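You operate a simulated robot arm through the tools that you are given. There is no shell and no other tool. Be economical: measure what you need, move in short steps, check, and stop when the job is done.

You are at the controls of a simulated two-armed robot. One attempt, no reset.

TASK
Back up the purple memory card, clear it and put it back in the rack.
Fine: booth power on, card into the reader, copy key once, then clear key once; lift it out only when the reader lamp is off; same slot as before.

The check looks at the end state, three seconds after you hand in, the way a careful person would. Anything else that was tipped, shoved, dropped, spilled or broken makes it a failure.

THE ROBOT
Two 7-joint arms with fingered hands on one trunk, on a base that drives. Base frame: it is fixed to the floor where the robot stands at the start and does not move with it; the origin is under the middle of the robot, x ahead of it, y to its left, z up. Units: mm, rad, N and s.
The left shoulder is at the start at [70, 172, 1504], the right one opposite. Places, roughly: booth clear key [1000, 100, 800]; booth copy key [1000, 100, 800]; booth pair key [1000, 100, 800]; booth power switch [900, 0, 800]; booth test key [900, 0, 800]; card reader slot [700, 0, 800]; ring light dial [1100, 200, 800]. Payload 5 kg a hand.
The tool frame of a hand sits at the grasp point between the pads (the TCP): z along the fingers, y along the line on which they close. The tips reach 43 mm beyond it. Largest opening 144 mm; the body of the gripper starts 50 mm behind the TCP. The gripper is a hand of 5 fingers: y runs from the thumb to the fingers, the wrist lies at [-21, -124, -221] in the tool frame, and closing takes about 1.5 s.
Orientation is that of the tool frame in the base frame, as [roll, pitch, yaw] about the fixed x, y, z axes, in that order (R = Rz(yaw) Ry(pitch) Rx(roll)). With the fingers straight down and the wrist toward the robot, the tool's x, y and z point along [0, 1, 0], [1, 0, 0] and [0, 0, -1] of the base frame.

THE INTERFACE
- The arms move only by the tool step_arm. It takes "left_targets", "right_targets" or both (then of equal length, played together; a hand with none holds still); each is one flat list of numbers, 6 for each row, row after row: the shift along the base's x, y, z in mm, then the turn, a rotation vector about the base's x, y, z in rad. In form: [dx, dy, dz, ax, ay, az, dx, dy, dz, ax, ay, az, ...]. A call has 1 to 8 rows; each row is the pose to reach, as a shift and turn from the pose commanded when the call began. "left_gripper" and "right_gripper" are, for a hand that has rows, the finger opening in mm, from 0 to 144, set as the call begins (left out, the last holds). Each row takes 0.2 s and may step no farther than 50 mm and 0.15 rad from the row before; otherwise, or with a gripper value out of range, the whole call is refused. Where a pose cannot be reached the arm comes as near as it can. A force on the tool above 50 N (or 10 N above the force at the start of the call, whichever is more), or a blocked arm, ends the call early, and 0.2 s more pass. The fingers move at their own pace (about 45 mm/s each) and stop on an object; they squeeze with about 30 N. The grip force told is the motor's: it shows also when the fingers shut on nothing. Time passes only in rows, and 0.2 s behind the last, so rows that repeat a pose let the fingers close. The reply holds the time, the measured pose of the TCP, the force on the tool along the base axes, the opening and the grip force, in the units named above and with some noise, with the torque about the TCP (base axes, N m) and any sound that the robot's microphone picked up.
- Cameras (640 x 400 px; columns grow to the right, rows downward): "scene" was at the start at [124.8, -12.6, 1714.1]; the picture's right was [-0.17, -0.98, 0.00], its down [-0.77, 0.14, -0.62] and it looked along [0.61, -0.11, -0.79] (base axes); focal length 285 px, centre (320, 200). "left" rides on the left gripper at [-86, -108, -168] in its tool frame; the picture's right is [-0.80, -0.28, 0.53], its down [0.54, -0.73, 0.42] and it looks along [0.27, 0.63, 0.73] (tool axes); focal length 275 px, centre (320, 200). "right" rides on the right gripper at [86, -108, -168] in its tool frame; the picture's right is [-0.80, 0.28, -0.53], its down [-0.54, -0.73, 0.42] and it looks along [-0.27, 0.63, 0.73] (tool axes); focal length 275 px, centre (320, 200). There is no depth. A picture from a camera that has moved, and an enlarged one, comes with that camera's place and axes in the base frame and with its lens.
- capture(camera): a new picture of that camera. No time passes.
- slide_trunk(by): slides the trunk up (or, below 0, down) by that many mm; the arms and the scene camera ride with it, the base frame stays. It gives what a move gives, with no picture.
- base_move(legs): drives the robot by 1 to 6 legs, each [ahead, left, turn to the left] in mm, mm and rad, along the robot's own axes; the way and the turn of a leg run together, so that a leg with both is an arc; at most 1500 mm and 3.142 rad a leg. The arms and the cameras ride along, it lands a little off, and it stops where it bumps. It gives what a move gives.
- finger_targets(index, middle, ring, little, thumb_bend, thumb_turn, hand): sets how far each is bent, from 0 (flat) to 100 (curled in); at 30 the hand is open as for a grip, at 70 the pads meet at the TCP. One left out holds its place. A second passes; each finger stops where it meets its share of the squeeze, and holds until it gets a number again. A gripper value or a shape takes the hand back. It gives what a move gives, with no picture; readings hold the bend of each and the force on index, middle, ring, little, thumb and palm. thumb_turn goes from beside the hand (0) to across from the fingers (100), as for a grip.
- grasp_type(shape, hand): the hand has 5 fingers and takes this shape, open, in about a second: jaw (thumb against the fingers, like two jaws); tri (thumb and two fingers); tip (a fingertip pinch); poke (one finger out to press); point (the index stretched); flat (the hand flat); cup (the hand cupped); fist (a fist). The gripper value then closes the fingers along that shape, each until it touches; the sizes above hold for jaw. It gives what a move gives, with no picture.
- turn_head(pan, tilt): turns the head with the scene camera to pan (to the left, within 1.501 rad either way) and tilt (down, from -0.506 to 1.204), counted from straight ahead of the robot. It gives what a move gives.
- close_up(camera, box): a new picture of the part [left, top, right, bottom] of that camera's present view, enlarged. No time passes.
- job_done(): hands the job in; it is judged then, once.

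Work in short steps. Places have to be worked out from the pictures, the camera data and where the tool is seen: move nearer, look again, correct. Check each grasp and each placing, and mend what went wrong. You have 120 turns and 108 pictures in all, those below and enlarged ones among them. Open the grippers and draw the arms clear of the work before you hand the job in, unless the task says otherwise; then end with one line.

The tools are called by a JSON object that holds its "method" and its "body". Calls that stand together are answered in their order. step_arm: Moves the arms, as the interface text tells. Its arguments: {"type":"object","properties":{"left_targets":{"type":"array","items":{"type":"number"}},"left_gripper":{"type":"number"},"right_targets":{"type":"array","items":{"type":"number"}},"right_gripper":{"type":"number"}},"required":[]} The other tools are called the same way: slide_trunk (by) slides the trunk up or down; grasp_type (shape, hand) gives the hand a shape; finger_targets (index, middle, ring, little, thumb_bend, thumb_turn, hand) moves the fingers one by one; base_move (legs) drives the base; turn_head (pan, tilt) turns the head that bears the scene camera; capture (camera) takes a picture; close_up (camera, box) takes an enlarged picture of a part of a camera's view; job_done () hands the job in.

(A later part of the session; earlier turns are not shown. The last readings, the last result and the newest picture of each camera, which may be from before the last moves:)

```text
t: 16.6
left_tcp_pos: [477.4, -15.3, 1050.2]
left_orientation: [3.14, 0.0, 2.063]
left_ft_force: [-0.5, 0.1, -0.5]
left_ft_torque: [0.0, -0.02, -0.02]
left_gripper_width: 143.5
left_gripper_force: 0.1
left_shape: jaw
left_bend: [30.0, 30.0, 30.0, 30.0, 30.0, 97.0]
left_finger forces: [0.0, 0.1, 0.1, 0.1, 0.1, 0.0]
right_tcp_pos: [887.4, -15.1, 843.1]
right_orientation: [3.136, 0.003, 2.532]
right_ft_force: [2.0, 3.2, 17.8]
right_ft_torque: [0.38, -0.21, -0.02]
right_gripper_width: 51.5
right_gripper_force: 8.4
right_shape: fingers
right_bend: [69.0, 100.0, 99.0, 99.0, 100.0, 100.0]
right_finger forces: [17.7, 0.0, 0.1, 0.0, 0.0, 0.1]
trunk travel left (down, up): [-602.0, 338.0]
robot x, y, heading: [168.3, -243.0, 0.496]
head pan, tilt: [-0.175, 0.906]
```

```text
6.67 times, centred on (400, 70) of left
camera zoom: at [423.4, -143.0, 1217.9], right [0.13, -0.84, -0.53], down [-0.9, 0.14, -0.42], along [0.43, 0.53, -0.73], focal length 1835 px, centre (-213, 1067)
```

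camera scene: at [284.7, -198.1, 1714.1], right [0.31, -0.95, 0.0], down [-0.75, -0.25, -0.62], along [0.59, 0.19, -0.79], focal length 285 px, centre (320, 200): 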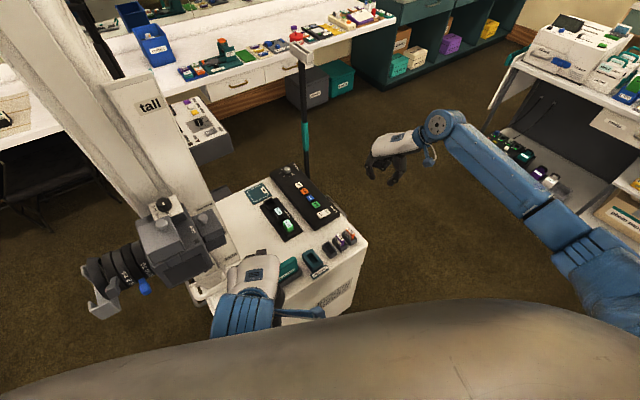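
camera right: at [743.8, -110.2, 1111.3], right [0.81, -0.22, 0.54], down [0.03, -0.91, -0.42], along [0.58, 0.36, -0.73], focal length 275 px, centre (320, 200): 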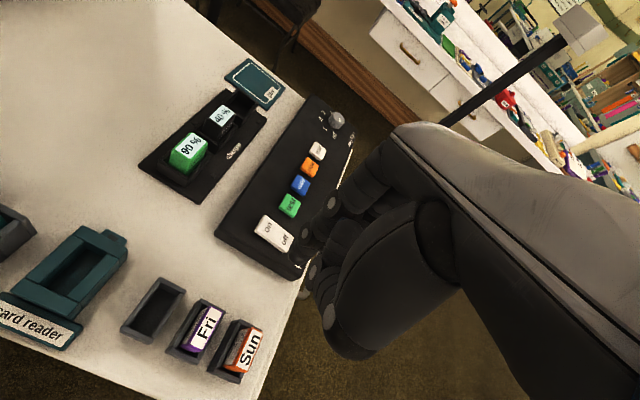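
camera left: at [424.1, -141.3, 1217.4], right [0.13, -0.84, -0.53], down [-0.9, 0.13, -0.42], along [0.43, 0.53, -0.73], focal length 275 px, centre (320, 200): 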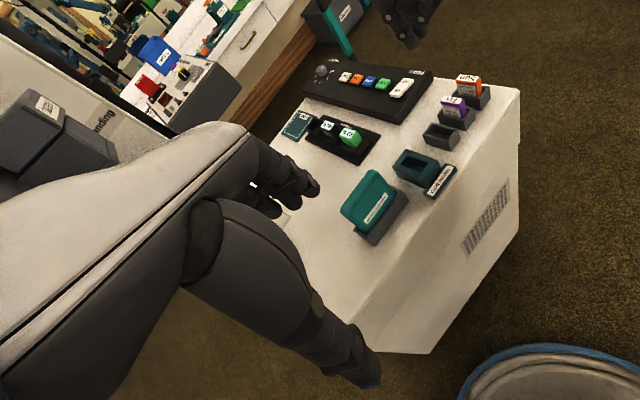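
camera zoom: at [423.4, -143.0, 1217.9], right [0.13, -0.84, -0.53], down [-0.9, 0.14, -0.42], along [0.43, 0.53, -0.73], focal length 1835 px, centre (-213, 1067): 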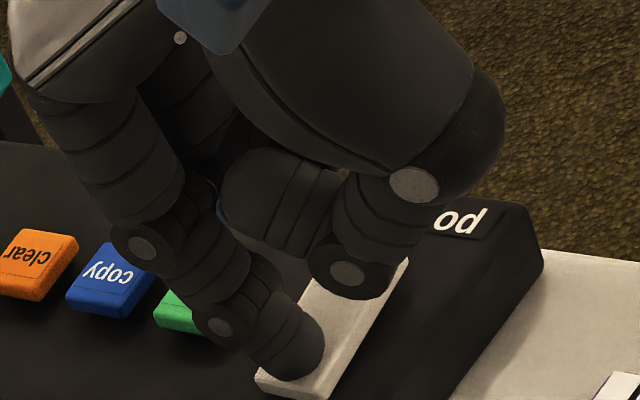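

It pressed with 18 N. I'm lifting straight up 50 mm to see the rocker's state.

{"method": "step_arm", "body": {"right_targets": [0, 0, 20, 0, 0, 0, 0, -10, 50, 0, 0, 0, 0, -40, 70, 0, 0, 0]}}

{"method": "close_up", "body": {"camera": "left", "box": [360, 40, 440, 100]}}

{"method": "close_up", "body": {"camera": "scene", "box": [285, 170, 355, 285]}}

```text
t: 17.4
left_tcp_pos: [478.4, -17.1, 1049.1]
left_orientation: [3.142, -0.001, 2.063]
left_ft_force: [-0.2, -0.2, 0.2]
left_ft_torque: [0.03, -0.02, 0.03]
left_gripper_width: 144.0
left_gripper_force: 0.0
left_shape: jaw
left_bend: [30.0, 30.0, 30.0, 30.0, 30.0, 97.0]
left_finger forces: [0.0, 0.0, 0.0, 0.1, 0.0, 0.0]
right_tcp_pos: [885.8, -57.5, 912.3]
right_orientation: [-3.141, 0.0, 2.533]
right_ft_force: [-0.3, -0.8, -0.3]
right_ft_torque: [0.02, -0.04, -0.01]
right_gripper_width: 52.6
right_gripper_force: 0.0
right_shape: fingers
right_bend: [68.0, 100.0, 99.0, 99.0, 100.0, 100.0]
right_finger forces: [0.1, 0.0, 0.0, 0.1, 0.0, 0.0]
trunk travel left (down, up): [-602.0, 338.0]
robot x, y, heading: [166.4, -245.9, 0.495]
head pan, tilt: [-0.175, 0.906]
```

```text
6.67 times, centred on (400, 70) of left
camera zoom: at [424.6, -144.4, 1217.4], right [0.13, -0.84, -0.54], down [-0.9, 0.14, -0.42], along [0.43, 0.53, -0.73], focal length 1835 px, centre (-213, 1067)
```

zoom: 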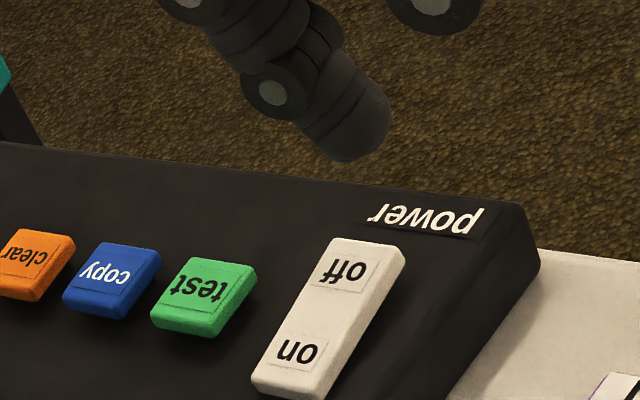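

```text
3.48 times, centred on (320, 228) of scene
camera zoom: at [284.0, -199.9, 1714.1], right [0.31, -0.95, 0.0], down [-0.75, -0.25, -0.62], along [0.59, 0.2, -0.79], focal length 990 px, centre (320, 104)
```

zoom: 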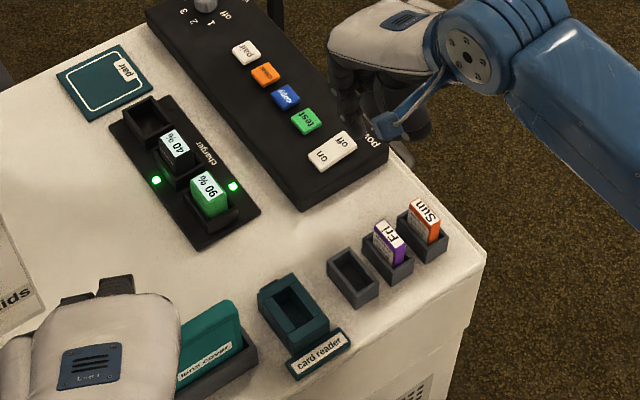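

The power is on: the on end is down and the charger lamps are green. Next I'm setting the tip shape and hovering tilted above the purple card at about [808,-104], with the curled fingers raised on the Sun side.

{"method": "grasp_type", "body": {"hand": "right", "shape": "tip"}}

{"method": "step_arm", "body": {"right_targets": [-29, -13, 5, -0.058, -0.081, 0, -58, -26, 5, -0.116, -0.163, 0, -88, -39, 0, -0.174, -0.244, 0, -88, -39, 0, -0.174, -0.244, 0, -88, -39, 0, -0.174, -0.244, 0], "right_gripper": 70}}

{"method": "close_up", "body": {"camera": "scene", "box": [300, 180, 370, 250]}}

{"method": "close_up", "body": {"camera": "left", "box": [410, 40, 520, 150]}}

{"method": "capture", "body": {"camera": "right"}}

```text
t: 18.3
left_tcp_pos: [478.1, -14.5, 1048.7]
left_orientation: [3.141, -0.002, 2.062]
left_ft_force: [0.4, 0.7, 0.6]
left_ft_torque: [0.05, -0.02, -0.04]
left_gripper_width: 143.8
left_gripper_force: 0.0
left_shape: jaw
left_bend: [30.0, 30.0, 30.0, 30.0, 30.0, 97.0]
left_finger forces: [0.1, 0.0, 0.0, 0.0, 0.1, 0.1]
right_tcp_pos: [886.7, -56.4, 912.2]
right_orientation: [-3.141, -0.002, 2.531]
right_ft_force: [0.1, -0.5, -0.4]
right_ft_torque: [-0.05, 0.0, 0.01]
right_gripper_width: 143.7
right_gripper_force: 0.2
right_shape: tip
right_bend: [30.0, 98.0, 99.0, 99.0, 30.0, 98.0]
right_finger forces: [0.1, 0.1, 0.0, 0.0, 0.1, 0.0]
trunk travel left (down, up): [-602.0, 338.0]
robot x, y, heading: [173.8, -249.5, 0.493]
head pan, tilt: [-0.175, 0.906]
```

```text
t: 19.5
left_tcp_pos: [480.2, -15.1, 1048.5]
left_orientation: [-3.141, 0.001, 2.063]
left_ft_force: [0.3, 0.1, -0.4]
left_ft_torque: [0.03, -0.02, 0.02]
left_gripper_width: 143.7
left_gripper_force: 0.1
left_shape: jaw
left_bend: [30.0, 30.0, 30.0, 30.0, 30.0, 97.0]
left_finger forces: [0.1, 0.1, 0.1, 0.0, 0.0, 0.1]
right_tcp_pos: [799.0, -95.5, 910.3]
right_orientation: [-3.139, 0.301, 2.533]
right_ft_force: [1.2, -0.5, 0.2]
right_ft_torque: [-0.05, 0.02, 0.0]
right_gripper_width: 70.4
right_gripper_force: 0.1
right_shape: tip
right_bend: [73.0, 98.0, 99.0, 99.0, 71.0, 100.0]
right_finger forces: [0.1, 0.1, 0.0, 0.1, 0.0, 0.0]
trunk travel left (down, up): [-602.0, 338.0]
robot x, y, heading: [171.0, -242.3, 0.494]
head pan, tilt: [-0.175, 0.906]
```

```text
5.71 times, centred on (335, 215) of scene
camera zoom: at [284.5, -197.4, 1714.1], right [0.31, -0.95, 0.0], down [-0.75, -0.25, -0.62], along [0.59, 0.19, -0.79], focal length 1627 px, centre (234, 114)
```

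zoom: 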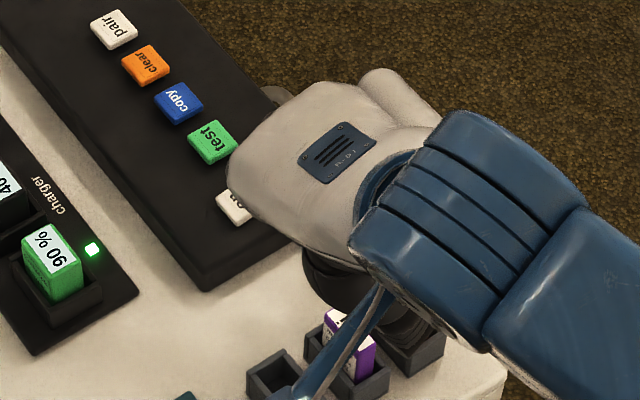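

```text
3.64 times, centred on (465, 95) of left
camera zoom: at [425.0, -142.7, 1217.3], right [0.13, -0.84, -0.53], down [-0.9, 0.14, -0.42], along [0.43, 0.53, -0.73], focal length 1001 px, centre (-207, 582)
```

zoom: 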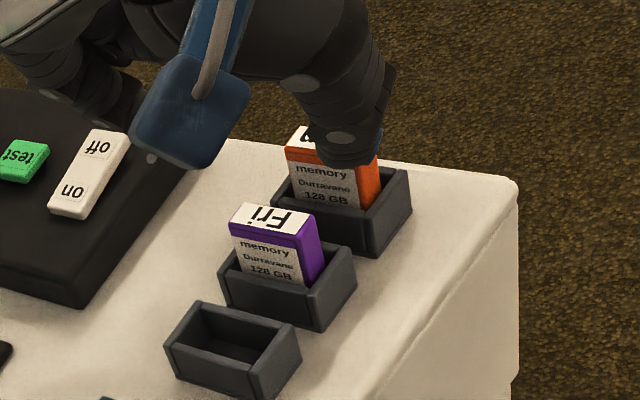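

```text
65 pictures are left
camera right: at [628.5, -108.6, 1044.7], right [0.66, -0.11, 0.74], down [0.11, -0.96, -0.24], along [0.74, 0.24, -0.62], focal length 275 px, centre (320, 200)
```

right: 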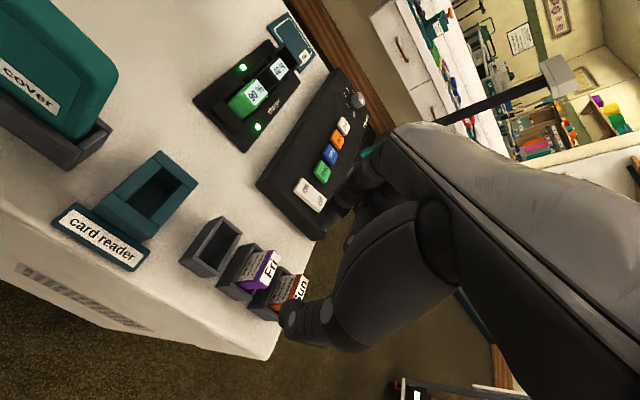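

The predicted thumb-tip position matches the left view, so the tip centre is over the card. I'm descending partway and checking clearance to the Sun card.

{"method": "step_arm", "body": {"right_targets": [0, 0, -22, 0, 0, 0, 0, 0, -44, 0, 0, 0]}}

{"method": "close_up", "body": {"camera": "left", "box": [420, 50, 500, 120]}}

{"method": "close_up", "body": {"camera": "right", "box": [200, 150, 360, 350]}}

```text
t: 20.1
left_tcp_pos: [479.6, -14.0, 1049.2]
left_orientation: [-3.141, 0.0, 2.063]
left_ft_force: [0.4, 0.9, 0.2]
left_ft_torque: [-0.02, 0.0, 0.02]
left_gripper_width: 143.7
left_gripper_force: 0.0
left_shape: jaw
left_bend: [30.0, 30.0, 30.0, 30.0, 30.0, 97.0]
left_finger forces: [0.0, 0.0, 0.1, 0.0, 0.0, 0.0]
right_tcp_pos: [798.4, -95.8, 866.9]
right_orientation: [-3.138, 0.299, 2.534]
right_ft_force: [0.7, 0.2, 0.5]
right_ft_torque: [0.0, -0.01, -0.01]
right_gripper_width: 70.5
right_gripper_force: 0.0
right_shape: tip
right_bend: [73.0, 98.0, 99.0, 99.0, 71.0, 100.0]
right_finger forces: [0.0, 0.0, 0.0, 0.1, 0.0, 0.1]
trunk travel left (down, up): [-602.0, 338.0]
robot x, y, heading: [168.9, -244.4, 0.488]
head pan, tilt: [-0.175, 0.906]
```

```text
5.71 times, centred on (460, 85) of left
camera zoom: at [424.8, -142.7, 1217.4], right [0.13, -0.84, -0.53], down [-0.9, 0.14, -0.42], along [0.43, 0.53, -0.73], focal length 1573 px, centre (-480, 857)
```

zoom: 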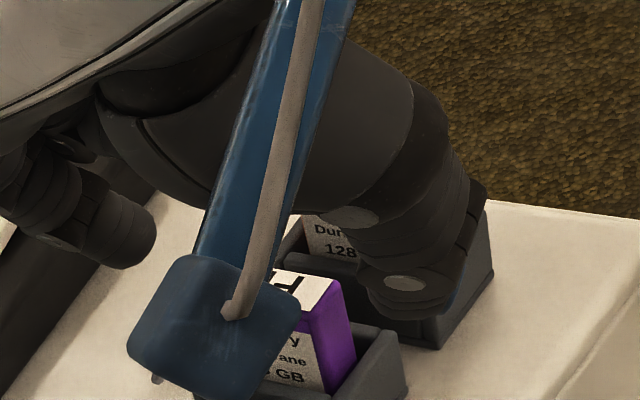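

```text
2.00 times, centred on (280, 250) of right
camera zoom: at [629.3, -109.1, 1001.1], right [0.66, -0.11, 0.74], down [0.11, -0.96, -0.24], along [0.74, 0.24, -0.62], focal length 551 px, centre (400, 100)
```

zoom: 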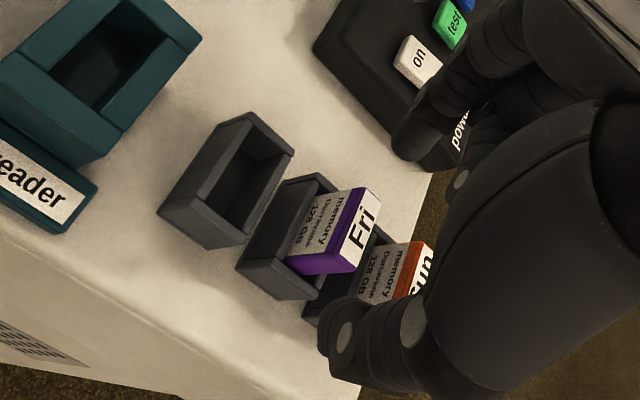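

Alignment along the card's thickness looks about 4 mm too far toward Sun. I'm correcting that, then lowering so the pads straddle the upper 15 mm of the card.

{"method": "step_arm", "body": {"right_targets": [-3, 2, -8, 0, 0, 0, -3, 2, -16, 0, 0, 0, -3, 2, -24, 0, 0, 0]}}

{"method": "close_up", "body": {"camera": "right", "box": [240, 180, 360, 330]}}

{"method": "close_up", "body": {"camera": "scene", "box": [320, 215, 370, 255]}}

```text
t: 20.9
left_tcp_pos: [478.8, -15.6, 1048.7]
left_orientation: [3.141, 0.0, 2.062]
left_ft_force: [0.3, 1.0, -0.5]
left_ft_torque: [0.0, 0.01, 0.0]
left_gripper_width: 143.7
left_gripper_force: 0.1
left_shape: jaw
left_bend: [30.0, 30.0, 30.0, 30.0, 30.0, 97.0]
left_finger forces: [0.0, 0.1, 0.0, 0.1, 0.0, 0.1]
right_tcp_pos: [794.0, -93.8, 841.6]
right_orientation: [-3.138, 0.3, 2.533]
right_ft_force: [0.0, -0.4, 0.7]
right_ft_torque: [-0.01, -0.01, 0.0]
right_gripper_width: 70.5
right_gripper_force: 0.0
right_shape: tip
right_bend: [73.0, 98.0, 99.0, 99.0, 71.0, 100.0]
right_finger forces: [0.0, 0.0, 0.0, 0.1, 0.0, 0.0]
trunk travel left (down, up): [-602.0, 338.0]
robot x, y, heading: [168.3, -244.1, 0.494]
head pan, tilt: [-0.175, 0.906]
```

```text
2.67 times, centred on (300, 255) of right
camera zoom: at [624.6, -107.2, 975.7], right [0.66, -0.11, 0.74], down [0.11, -0.96, -0.24], along [0.74, 0.24, -0.62], focal length 734 px, centre (373, 53)
```

zoom: 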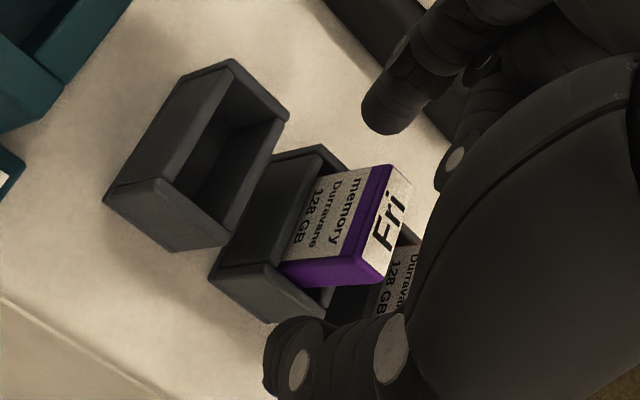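

```text
10.00 times, centred on (345, 235) of scene
camera zoom: at [284.2, -197.6, 1714.1], right [0.31, -0.95, 0.0], down [-0.75, -0.25, -0.62], along [0.59, 0.19, -0.79], focal length 2847 px, centre (70, -150)
```

zoom: 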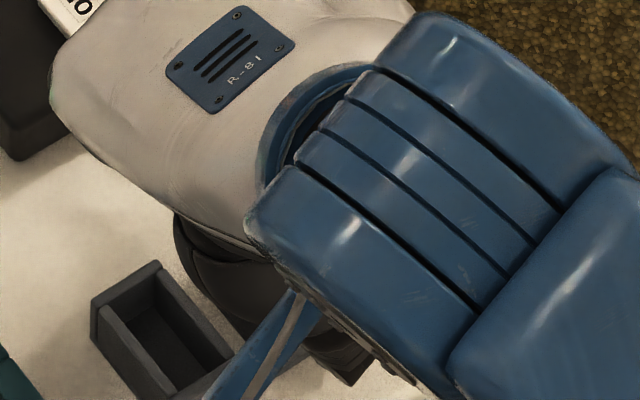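

The pads bracket the card at mid-height, above the cup rim. I'm closing gently on it.

{"method": "step_arm", "body": {"right_targets": [0, 0, 0, 0, 0, 0, 0, 0, 0, 0, 0, 0, 0, 0, 0, 0, 0, 0, 0, 0, 0, 0, 0, 0, 0, 0, 0, 0, 0, 0], "right_gripper": 24}}

{"method": "close_up", "body": {"camera": "right", "box": [240, 180, 360, 330]}}

```text
t: 22.1
left_tcp_pos: [479.1, -15.2, 1049.6]
left_orientation: [-3.141, 0.0, 2.062]
left_ft_force: [-0.2, -0.1, 1.0]
left_ft_torque: [-0.01, 0.01, -0.01]
left_gripper_width: 143.9
left_gripper_force: 0.1
left_shape: jaw
left_bend: [30.0, 30.0, 30.0, 30.0, 30.0, 97.0]
left_finger forces: [0.1, 0.0, 0.1, 0.0, 0.0, 0.0]
right_tcp_pos: [794.7, -93.2, 842.4]
right_orientation: [-3.137, 0.301, 2.533]
right_ft_force: [0.0, 0.2, -0.5]
right_ft_torque: [0.03, 0.04, 0.01]
right_gripper_width: 33.0
right_gripper_force: 30.2
right_shape: tip
right_bend: [73.0, 100.0, 100.0, 100.0, 75.0, 100.0]
right_finger forces: [25.5, 0.1, 0.0, 0.0, 26.3, 0.0]
trunk travel left (down, up): [-602.0, 338.0]
robot x, y, heading: [164.4, -247.5, 0.493]
head pan, tilt: [-0.175, 0.906]
```

```text
2.67 times, centred on (300, 255) of right
camera zoom: at [624.6, -107.0, 975.9], right [0.66, -0.11, 0.74], down [0.11, -0.96, -0.24], along [0.74, 0.24, -0.62], focal length 734 px, centre (373, 53)
```

zoom: 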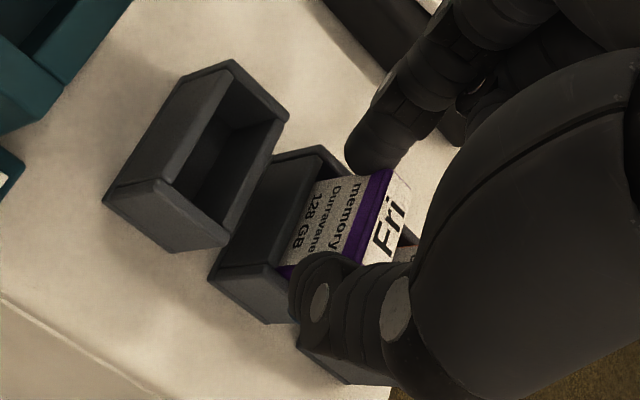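

It's gripped at 33 mm with 25 N on both pads, and the card is undisturbed. I'm lifting it straight out.

{"method": "step_arm", "body": {"right_targets": [0, 0, 10, 0, 0, 0, 0, 0, 25, 0, 0, 0, 0, 0, 42, 0, 0, 0, 0, 0, 60, 0, 0, 0]}}

{"method": "close_up", "body": {"camera": "right", "box": [180, 130, 360, 330]}}

{"method": "close_up", "body": {"camera": "left", "box": [380, 40, 510, 210]}}

```text
t: 23.1
left_tcp_pos: [478.3, -13.7, 1049.1]
left_orientation: [3.141, 0.002, 2.062]
left_ft_force: [1.1, 0.0, -0.5]
left_ft_torque: [0.03, 0.05, -0.04]
left_gripper_width: 143.8
left_gripper_force: 0.1
left_shape: jaw
left_bend: [30.0, 30.0, 30.0, 30.0, 30.0, 97.0]
left_finger forces: [0.0, 0.0, 0.0, 0.0, 0.0, 0.0]
right_tcp_pos: [794.3, -93.2, 901.5]
right_orientation: [-3.138, 0.302, 2.532]
right_ft_force: [-0.5, -0.1, -0.2]
right_ft_torque: [0.01, 0.03, -0.01]
right_gripper_width: 32.8
right_gripper_force: 30.1
right_shape: tip
right_bend: [73.0, 100.0, 100.0, 100.0, 75.0, 100.0]
right_finger forces: [25.3, 0.0, 0.0, 0.2, 26.3, 0.0]
trunk travel left (down, up): [-602.0, 338.0]
robot x, y, heading: [167.0, -245.0, 0.495]
head pan, tilt: [-0.175, 0.906]
```

```text
2.00 times, centred on (270, 230) of right
camera zoom: at [624.6, -107.4, 1036.0], right [0.66, -0.11, 0.74], down [0.11, -0.96, -0.24], along [0.74, 0.24, -0.62], focal length 551 px, centre (420, 140)
```

zoom: 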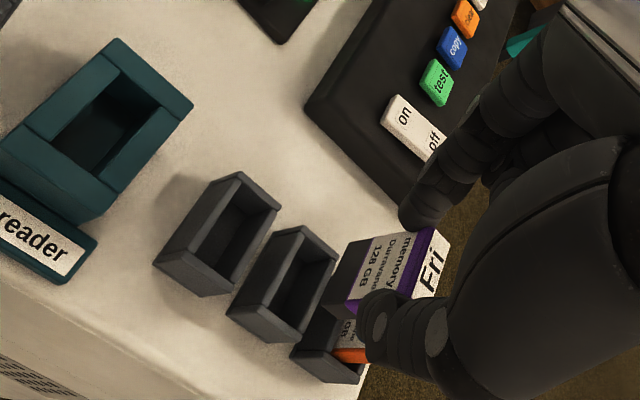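

```text
2.35 times, centred on (445, 125) of left
camera zoom: at [424.6, -142.7, 1217.3], right [0.13, -0.84, -0.53], down [-0.9, 0.14, -0.42], along [0.43, 0.53, -0.73], focal length 648 px, centre (26, 376)
```

zoom: 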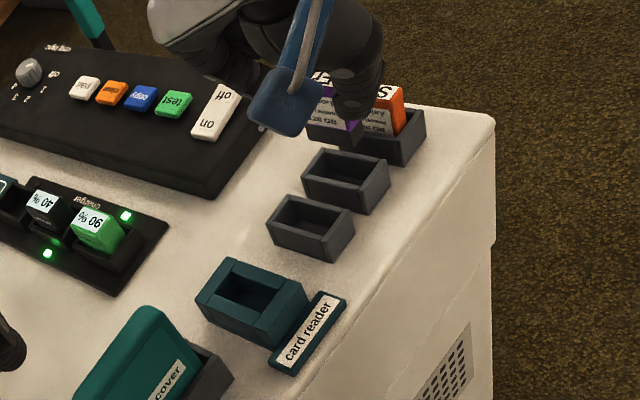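

The card is out and held level. I'm taking a sharper view of the empty Fri cup and the reader to measure the transfer vector.

{"method": "close_up", "body": {"camera": "left", "box": [410, 90, 490, 190]}}

{"method": "close_up", "body": {"camera": "right", "box": [170, 130, 300, 270]}}

```text
4.00 times, centred on (450, 140) of left
camera zoom: at [424.6, -142.7, 1217.3], right [0.13, -0.84, -0.53], down [-0.9, 0.14, -0.42], along [0.43, 0.53, -0.73], focal length 1101 px, centre (-200, 440)
```

zoom: 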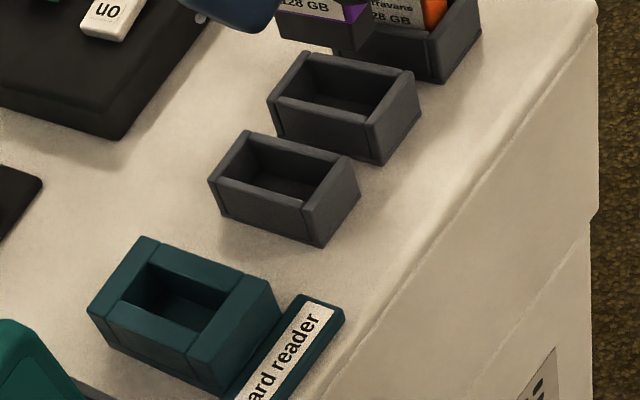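

```text
2.86 times, centred on (235, 200) of right
camera zoom: at [624.6, -107.4, 1036.0], right [0.66, -0.11, 0.74], down [0.11, -0.96, -0.24], along [0.74, 0.24, -0.62], focal length 786 px, centre (563, 200)
```

zoom: 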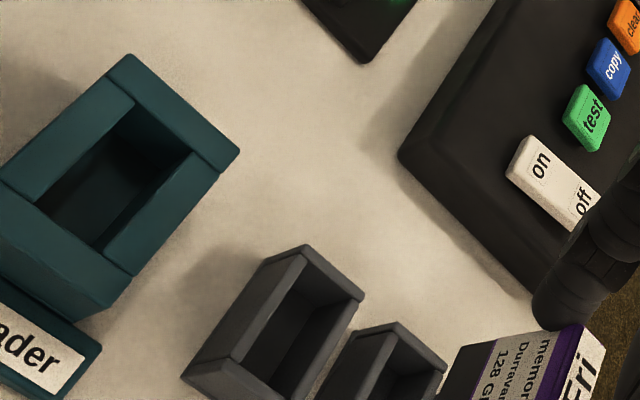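

My right-hand camera would swing close to the left hand over the reader. I'm shifting the left hand 100 mm away first, still well short of the photo camera.

{"method": "step_arm", "body": {"left_targets": [-16, 30, 0, 0, 0, 0, -32, 60, 0, 0, 0, 0, -48, 90, 0, 0, 0, 0]}}

{"method": "capture", "body": {"camera": "scene"}}

```text
t: 23.9
left_tcp_pos: [454.9, 80.6, 1020.1]
left_orientation: [3.141, -0.002, 2.063]
left_ft_force: [0.1, 0.0, -0.4]
left_ft_torque: [-0.04, -0.01, 0.01]
left_gripper_width: 143.6
left_gripper_force: 0.1
left_shape: jaw
left_bend: [30.0, 30.0, 30.0, 30.0, 30.0, 98.0]
left_finger forces: [0.1, 0.0, 0.0, 0.0, 0.0, 0.1]
left hand out of reach, approached as far as the arm can: row 1, 2, 3
right_tcp_pos: [793.9, -92.0, 902.3]
right_orientation: [-3.138, 0.3, 2.534]
right_ft_force: [-0.2, -0.3, 0.2]
right_ft_torque: [-0.02, 0.01, -0.01]
right_gripper_width: 33.2
right_gripper_force: 30.2
right_shape: tip
right_bend: [73.0, 100.0, 100.0, 100.0, 75.0, 100.0]
right_finger forces: [25.2, 0.0, 0.1, 0.0, 26.4, 0.0]
trunk travel left (down, up): [-602.0, 338.0]
robot x, y, heading: [166.8, -246.0, 0.494]
head pan, tilt: [-0.175, 0.906]
```

```text
55 pictures are left
camera scene: at [283.7, -196.1, 1714.1], right [0.31, -0.95, 0.0], down [-0.75, -0.25, -0.62], along [0.59, 0.19, -0.79], focal length 285 px, centre (320, 200)
```

scene: 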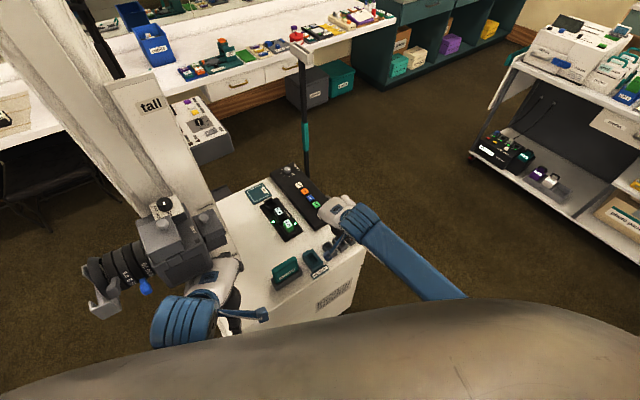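

The left hand is clear with no contact. I'm carrying the card across to above the reader.

{"method": "step_arm", "body": {"right_targets": [-32, 24, 0, 0, 0, 0, -64, 48, 0, 0, 0, 0, -97, 72, 0, 0, 0, 0]}}

{"method": "close_up", "body": {"camera": "right", "box": [200, 160, 360, 330]}}

{"method": "close_up", "body": {"camera": "left", "box": [400, 60, 560, 200]}}

{"method": "close_up", "body": {"camera": "scene", "box": [290, 220, 360, 290]}}

```text
t: 24.7
left_tcp_pos: [455.0, 81.0, 1019.1]
left_orientation: [3.141, 0.001, 2.065]
left_ft_force: [-1.0, 0.3, 0.5]
left_ft_torque: [-0.05, -0.03, -0.03]
left_gripper_width: 143.9
left_gripper_force: 0.1
left_shape: jaw
left_bend: [30.0, 30.0, 30.0, 30.0, 30.0, 98.0]
left_finger forces: [0.0, 0.1, 0.0, 0.0, 0.1, 0.1]
right_tcp_pos: [696.6, -22.3, 903.2]
right_orientation: [-3.137, 0.3, 2.534]
right_ft_force: [0.5, -0.4, -0.6]
right_ft_torque: [-0.01, 0.0, -0.01]
right_gripper_width: 33.1
right_gripper_force: 30.1
right_shape: tip
right_bend: [73.0, 100.0, 100.0, 100.0, 75.0, 100.0]
right_finger forces: [25.2, 0.0, 0.1, 0.1, 26.3, 0.0]
trunk travel left (down, up): [-602.0, 338.0]
robot x, y, heading: [166.5, -246.9, 0.492]
head pan, tilt: [-0.175, 0.906]
```

```text
2.35 times, centred on (280, 245) of right
camera zoom: at [526.7, -36.9, 1036.6], right [0.66, -0.11, 0.75], down [0.11, -0.96, -0.24], along [0.74, 0.24, -0.62], focal length 648 px, centre (414, 94)
```

zoom: 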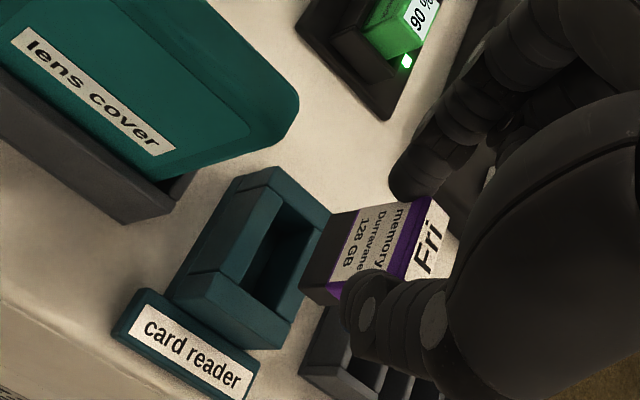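

```text
2.86 times, centred on (480, 130) of left
camera zoom: at [400.8, -47.3, 1188.0], right [0.13, -0.84, -0.53], down [-0.9, 0.14, -0.42], along [0.43, 0.53, -0.73], focal length 786 px, centre (-137, 400)
```

zoom: 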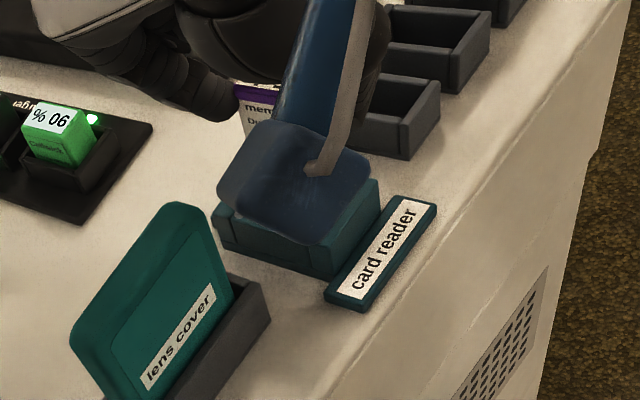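

```text
5.71 times, centred on (325, 255) of scene
camera zoom: at [282.9, -196.8, 1714.2], right [0.31, -0.95, 0.0], down [-0.75, -0.25, -0.62], along [0.59, 0.19, -0.79], focal length 1627 px, centre (291, -114)
```

zoom: 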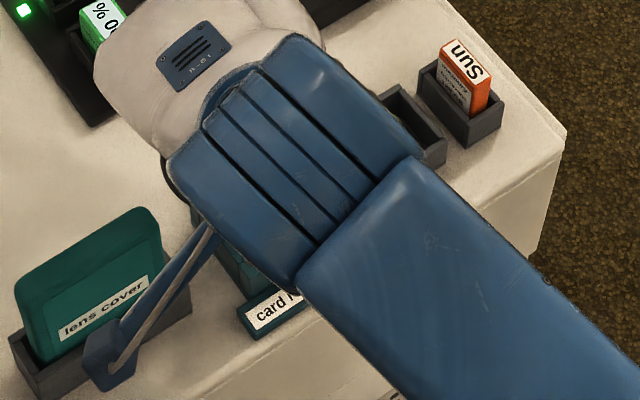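

From the wrist view, the card bottom projects about 6 mm short of the slot along the front-back axis and is aligned in thickness. I'm shifting it and lowering to just above the reader rim to recheck.

{"method": "step_arm", "body": {"right_targets": [4, 4.5, -10, 0, 0, 0, 4, 4.5, -24, 0, 0, 0]}}

{"method": "close_up", "body": {"camera": "right", "box": [220, 190, 340, 310]}}

```text
t: 25.3
left_tcp_pos: [454.7, 81.0, 1020.6]
left_orientation: [3.141, 0.0, 2.062]
left_ft_force: [0.0, 0.1, -1.4]
left_ft_torque: [0.0, -0.03, 0.01]
left_gripper_width: 143.8
left_gripper_force: 0.1
left_shape: jaw
left_bend: [30.0, 30.0, 30.0, 30.0, 30.0, 98.0]
left_finger forces: [0.1, 0.0, 0.0, 0.0, 0.0, 0.0]
right_tcp_pos: [701.5, -17.4, 879.5]
right_orientation: [-3.137, 0.301, 2.534]
right_ft_force: [0.5, -0.2, -1.0]
right_ft_torque: [-0.02, 0.01, 0.01]
right_gripper_width: 32.7
right_gripper_force: 29.9
right_shape: tip
right_bend: [73.0, 100.0, 100.0, 100.0, 75.0, 100.0]
right_finger forces: [25.0, 0.0, 0.1, 0.0, 26.2, 0.0]
trunk travel left (down, up): [-602.0, 338.0]
robot x, y, heading: [166.1, -244.7, 0.492]
head pan, tilt: [-0.175, 0.906]
```

```text
3.33 times, centred on (280, 250) of right
camera zoom: at [531.5, -30.1, 1012.2], right [0.66, -0.11, 0.74], down [0.11, -0.96, -0.24], along [0.74, 0.24, -0.62], focal length 918 px, centre (453, 33)
```

zoom: 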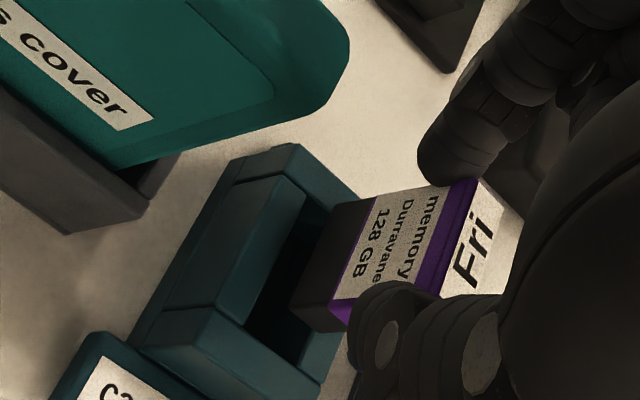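

Ray-casting puts the card over the slot with margins of about 3–6 mm along its length and about 4 mm in thickness. I'm centring it slightly and lowering to start the insertion.

{"method": "step_arm", "body": {"right_targets": [-1.7, -0.6, -6, 0, 0, 0, -1.7, -0.6, -12, 0, 0, 0, -1.7, -0.6, -18, 0, 0, 0]}}

{"method": "close_up", "body": {"camera": "right", "box": [220, 190, 340, 310]}}

```text
t: 26.1
left_tcp_pos: [454.3, 79.9, 1019.0]
left_orientation: [3.141, 0.001, 2.063]
left_ft_force: [0.6, -0.5, 0.3]
left_ft_torque: [0.02, -0.02, 0.01]
left_gripper_width: 143.7
left_gripper_force: 0.1
left_shape: jaw
left_bend: [30.0, 30.0, 30.0, 30.0, 30.0, 98.0]
left_finger forces: [0.1, 0.0, 0.0, 0.1, 0.0, 0.0]
right_tcp_pos: [700.3, -17.3, 861.1]
right_orientation: [-3.137, 0.3, 2.534]
right_ft_force: [-0.2, -0.2, 0.3]
right_ft_torque: [-0.01, -0.01, 0.0]
right_gripper_width: 32.9
right_gripper_force: 29.9
right_shape: tip
right_bend: [73.0, 100.0, 100.0, 100.0, 75.0, 100.0]
right_finger forces: [25.1, 0.0, 0.1, 0.1, 26.3, 0.1]
trunk travel left (down, up): [-602.0, 338.0]
robot x, y, heading: [165.9, -244.7, 0.491]
head pan, tilt: [-0.175, 0.906]
```

```text
3.33 times, centred on (280, 250) of right
camera zoom: at [530.2, -30.8, 994.0], right [0.66, -0.11, 0.74], down [0.11, -0.96, -0.24], along [0.74, 0.24, -0.62], focal length 918 px, centre (453, 33)
```

zoom: 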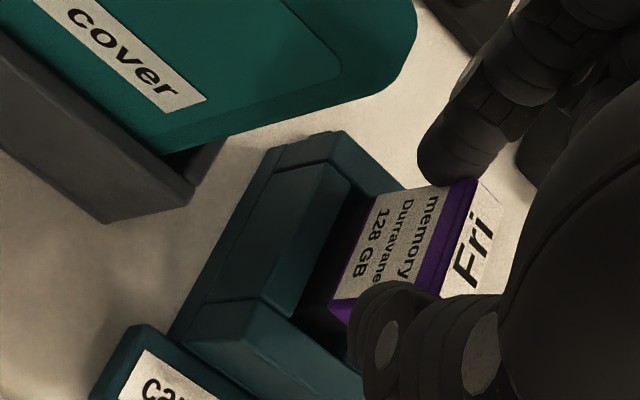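

The card has entered the slot freely with no force. I'm lowering on in small steps until it seats.

{"method": "step_arm", "body": {"right_targets": [0, 0, -5, 0, 0, 0, 0, 0, -10, 0, 0, 0, 0, 0, -13, 0, 0, 0, 0, 0, -15, 0, 0, 0, 0, 0, -17, 0, 0, 0]}}

{"method": "close_up", "body": {"camera": "right", "box": [220, 180, 350, 310]}}

```text
t: 27.3
left_tcp_pos: [455.0, 79.5, 1020.9]
left_orientation: [3.14, -0.002, 2.063]
left_ft_force: [-0.1, 0.1, 0.2]
left_ft_torque: [-0.01, 0.03, 0.01]
left_gripper_width: 143.7
left_gripper_force: 0.1
left_shape: jaw
left_bend: [30.0, 30.0, 30.0, 30.0, 30.0, 98.0]
left_finger forces: [0.0, 0.1, 0.0, 0.0, 0.1, 0.0]
right_tcp_pos: [699.6, -16.6, 845.6]
right_orientation: [3.139, 0.3, 2.532]
right_ft_force: [-4.9, -4.5, 25.1]
right_ft_torque: [-0.38, -0.04, -0.18]
right_gripper_width: 34.0
right_gripper_force: 29.4
right_shape: tip
right_bend: [73.0, 100.0, 100.0, 100.0, 74.0, 100.0]
right_finger forces: [24.2, 0.0, 0.1, 0.0, 34.8, 0.0]
trunk travel left (down, up): [-602.0, 338.0]
robot x, y, heading: [166.6, -248.1, 0.495]
head pan, tilt: [-0.175, 0.906]
```

```text
3.08 times, centred on (285, 245) of right
camera zoom: at [529.4, -31.1, 978.7], right [0.66, -0.11, 0.75], down [0.11, -0.96, -0.24], along [0.75, 0.24, -0.62], focal length 847 px, centre (428, 62)
```

zoom: 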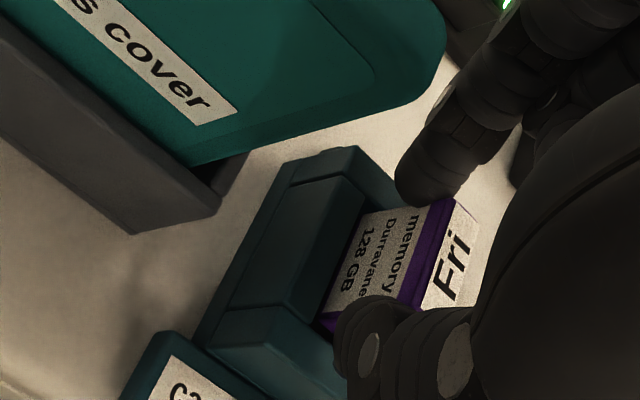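

Contact at 25 N: either the card has bottomed or the thumb is touching the rim. I'm easing up 2 mm and opening to let the card settle.

{"method": "step_arm", "body": {"right_targets": [0, 0, 2, 0, 0, 0]}}

{"method": "step_arm", "body": {"right_targets": [0, 0, 0, 0, 0, 0, 0, 0, 0, 0, 0, 0, 0, 0, 0, 0, 0, 0, 0, 0, 0, 0, 0, 0], "right_gripper": 64}}

{"method": "close_up", "body": {"camera": "right", "box": [220, 180, 350, 310]}}

```text
t: 27.7
left_tcp_pos: [454.4, 79.5, 1019.5]
left_orientation: [3.138, 0.0, 2.062]
left_ft_force: [0.2, 0.1, 0.3]
left_ft_torque: [-0.03, -0.04, 0.0]
left_gripper_width: 143.9
left_gripper_force: 0.2
left_shape: jaw
left_bend: [30.0, 30.0, 30.0, 30.0, 30.0, 98.0]
left_finger forces: [0.1, 0.0, 0.0, 0.1, 0.1, 0.1]
right_tcp_pos: [700.7, -17.2, 845.7]
right_orientation: [-3.14, 0.301, 2.533]
right_ft_force: [-3.0, -1.5, 21.2]
right_ft_torque: [-0.19, -0.1, -0.06]
right_gripper_width: 34.2
right_gripper_force: 30.1
right_shape: tip
right_bend: [73.0, 100.0, 100.0, 100.0, 75.0, 100.0]
right_finger forces: [26.1, 0.0, 0.0, 0.0, 32.3, 0.1]
trunk travel left (down, up): [-602.0, 338.0]
robot x, y, heading: [169.4, -242.1, 0.486]
head pan, tilt: [-0.175, 0.906]
```

```text
t: 28.7
left_tcp_pos: [455.9, 81.2, 1019.3]
left_orientation: [-3.14, 0.0, 2.062]
left_ft_force: [0.7, -0.7, -0.6]
left_ft_torque: [0.05, 0.03, -0.05]
left_gripper_width: 143.5
left_gripper_force: 0.0
left_shape: jaw
left_bend: [30.0, 30.0, 30.0, 30.0, 30.0, 98.0]
left_finger forces: [0.0, 0.1, 0.1, 0.0, 0.0, 0.0]
right_tcp_pos: [701.0, -17.0, 844.5]
right_orientation: [-3.135, 0.3, 2.534]
right_ft_force: [0.1, 0.0, 0.5]
right_ft_torque: [-0.01, 0.01, 0.03]
right_gripper_width: 63.7
right_gripper_force: 0.0
right_shape: tip
right_bend: [73.0, 98.0, 99.0, 99.0, 72.0, 100.0]
right_finger forces: [0.0, 0.1, 0.1, 0.1, 0.1, 0.0]
trunk travel left (down, up): [-602.0, 338.0]
robot x, y, heading: [169.4, -244.5, 0.492]
head pan, tilt: [-0.175, 0.906]
```

```text
3.08 times, centred on (285, 245) of right
camera zoom: at [530.9, -30.7, 978.0], right [0.66, -0.11, 0.74], down [0.11, -0.96, -0.24], along [0.74, 0.24, -0.62], focal length 847 px, centre (428, 62)
```

zoom: 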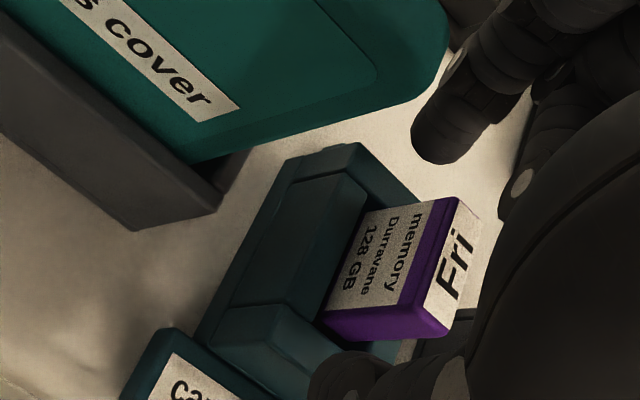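

Released cleanly. I'm raising the hand straight up and moving it off to inspect the card and the reader lamp.

{"method": "step_arm", "body": {"right_targets": [0, 0, 20, 0, 0, 0, 0, 0, 60, 0, 0, 0, 30, -22, 85, 0, 0, 0, 65, -46, 90, 0, 0, 0, 97, -70, 95, 0.06, 0.08, 0, 130, -94, 95, 0.116, 0.163, 0, 160, -110, 95, 0.174, 0.244, 0]}}

{"method": "close_up", "body": {"camera": "scene", "box": [290, 220, 360, 290]}}

{"method": "close_up", "body": {"camera": "left", "box": [400, 20, 560, 160]}}

```text
t: 30.3
left_tcp_pos: [456.7, 79.7, 1019.2]
left_orientation: [-3.141, -0.003, 2.062]
left_ft_force: [0.7, 0.2, -0.6]
left_ft_torque: [0.01, 0.03, 0.03]
left_gripper_width: 143.9
left_gripper_force: 0.1
left_shape: jaw
left_bend: [30.0, 30.0, 30.0, 30.0, 30.0, 98.0]
left_finger forces: [0.0, 0.0, 0.1, 0.1, 0.0, 0.1]
right_tcp_pos: [860.7, -124.4, 939.6]
right_orientation: [3.141, -0.003, 2.536]
right_ft_force: [-1.2, -0.2, 0.1]
right_ft_torque: [0.01, -0.02, 0.0]
right_gripper_width: 63.6
right_gripper_force: 0.1
right_shape: tip
right_bend: [73.0, 98.0, 99.0, 99.0, 72.0, 100.0]
right_finger forces: [0.0, 0.1, 0.0, 0.0, 0.0, 0.0]
trunk travel left (down, up): [-602.0, 338.0]
robot x, y, heading: [169.7, -250.7, 0.492]
head pan, tilt: [-0.175, 0.906]
```

```text
5.71 times, centred on (325, 255) of scene
camera zoom: at [286.0, -198.2, 1714.0], right [0.31, -0.95, 0.0], down [-0.75, -0.25, -0.62], along [0.59, 0.19, -0.79], focal length 1627 px, centre (291, -114)
```

zoom: 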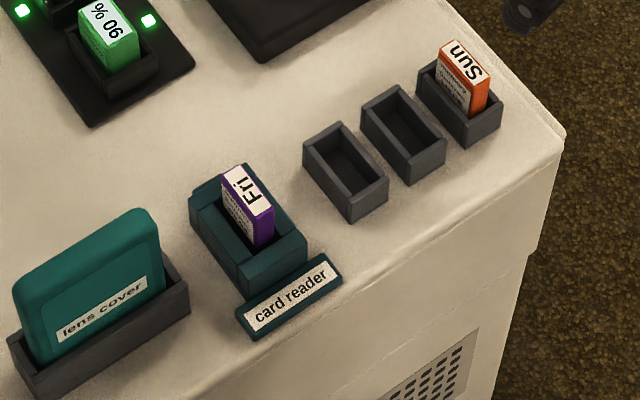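

```text
2.86 times, centred on (480, 90) of left
camera zoom: at [402.8, -48.2, 1187.7], right [0.13, -0.84, -0.53], down [-0.9, 0.14, -0.42], along [0.42, 0.53, -0.73], focal length 786 px, centre (-137, 514)
```

zoom: 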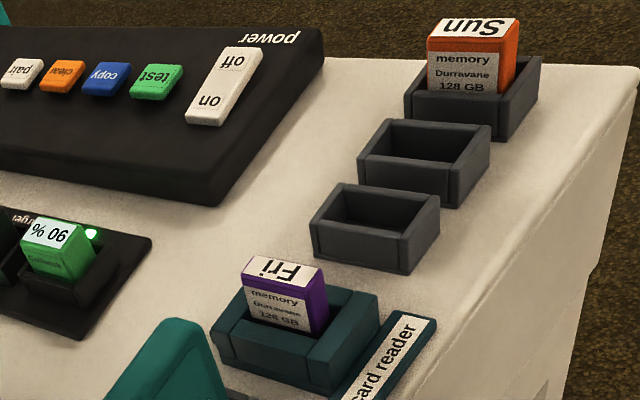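

The card is seated in the reader. I'm shaping a lone index finger again and moving it over the copy key at about [964,69,806].

{"method": "finger_targets", "body": {"hand": "right", "index": 68, "middle": 100, "ring": 100, "little": 100, "thumb_bend": 100, "thumb_turn": 100}}

{"method": "step_arm", "body": {"right_targets": [20, 35, 0, 0, 0, 0, 40, 70, 0, 0, 0, 0, 60, 105, 0, 0, 0, 0, 79, 140, -20, 0, 0, 0, 98, 175, -45, 0, 0, 0]}}

{"method": "close_up", "body": {"camera": "left", "box": [360, 0, 470, 80]}}

{"method": "close_up", "body": {"camera": "scene", "box": [275, 160, 345, 220]}}

```text
t: 31.3
left_tcp_pos: [455.6, 79.8, 1019.2]
left_orientation: [-3.141, -0.002, 2.064]
left_ft_force: [-0.4, -0.4, -0.3]
left_ft_torque: [0.01, -0.02, 0.01]
left_gripper_width: 143.9
left_gripper_force: 0.1
left_shape: jaw
left_bend: [30.0, 30.0, 30.0, 30.0, 30.0, 98.0]
left_finger forces: [0.1, 0.1, 0.1, 0.0, 0.0, 0.0]
right_tcp_pos: [860.1, -124.2, 939.6]
right_orientation: [-3.14, -0.001, 2.532]
right_ft_force: [1.7, -0.3, 0.5]
right_ft_torque: [0.03, -0.02, -0.02]
right_gripper_width: 16.9
right_gripper_force: 0.1
right_shape: fingers
right_bend: [52.0, 100.0, 100.0, 100.0, 89.0, 100.0]
right_finger forces: [0.0, 0.0, 0.0, 0.1, 0.0, 0.1]
trunk travel left (down, up): [-602.0, 338.0]
robot x, y, heading: [164.6, -245.5, 0.489]
head pan, tilt: [-0.175, 0.906]
```

```text
t: 32.5
left_tcp_pos: [455.8, 81.1, 1018.1]
left_orientation: [-3.141, 0.001, 2.063]
left_ft_force: [0.6, 0.8, -0.3]
left_ft_torque: [-0.04, 0.0, 0.0]
left_gripper_width: 143.8
left_gripper_force: 0.0
left_shape: jaw
left_bend: [30.0, 30.0, 30.0, 30.0, 30.0, 98.0]
left_finger forces: [0.0, 0.0, 0.1, 0.0, 0.0, 0.0]
right_tcp_pos: [959.3, 49.9, 889.8]
right_orientation: [-3.139, 0.0, 2.533]
right_ft_force: [0.4, 0.2, -0.4]
right_ft_torque: [-0.01, 0.07, 0.01]
right_gripper_width: 17.6
right_gripper_force: 0.0
right_shape: fingers
right_bend: [52.0, 100.0, 100.0, 100.0, 89.0, 100.0]
right_finger forces: [0.0, 0.0, 0.0, 0.1, 0.0, 0.0]
trunk travel left (down, up): [-602.0, 338.0]
robot x, y, heading: [171.3, -244.5, 0.492]
head pan, tilt: [-0.175, 0.906]
```

```text
5.00 times, centred on (415, 40) of left
camera zoom: at [402.8, -45.8, 1187.3], right [0.13, -0.84, -0.53], down [-0.9, 0.13, -0.42], along [0.43, 0.53, -0.73], focal length 1376 px, centre (-155, 1000)
```

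zoom: 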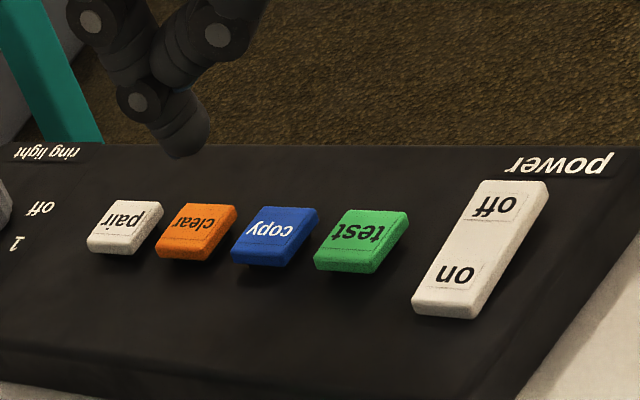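

```text
6.67 times, centred on (310, 190) of scene
camera zoom: at [285.7, -194.7, 1713.9], right [0.31, -0.95, 0.0], down [-0.75, -0.25, -0.62], along [0.59, 0.19, -0.79], focal length 1898 px, centre (387, 267)
```

zoom: 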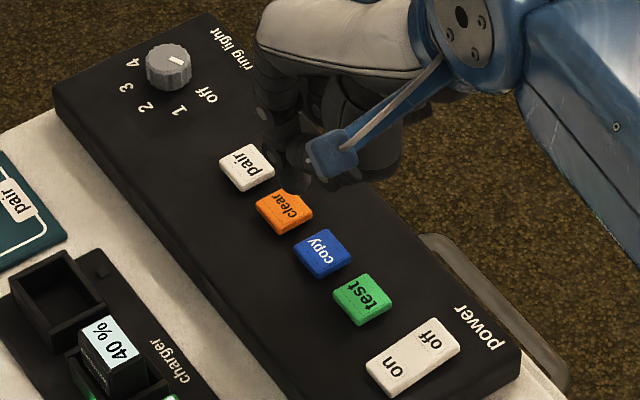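

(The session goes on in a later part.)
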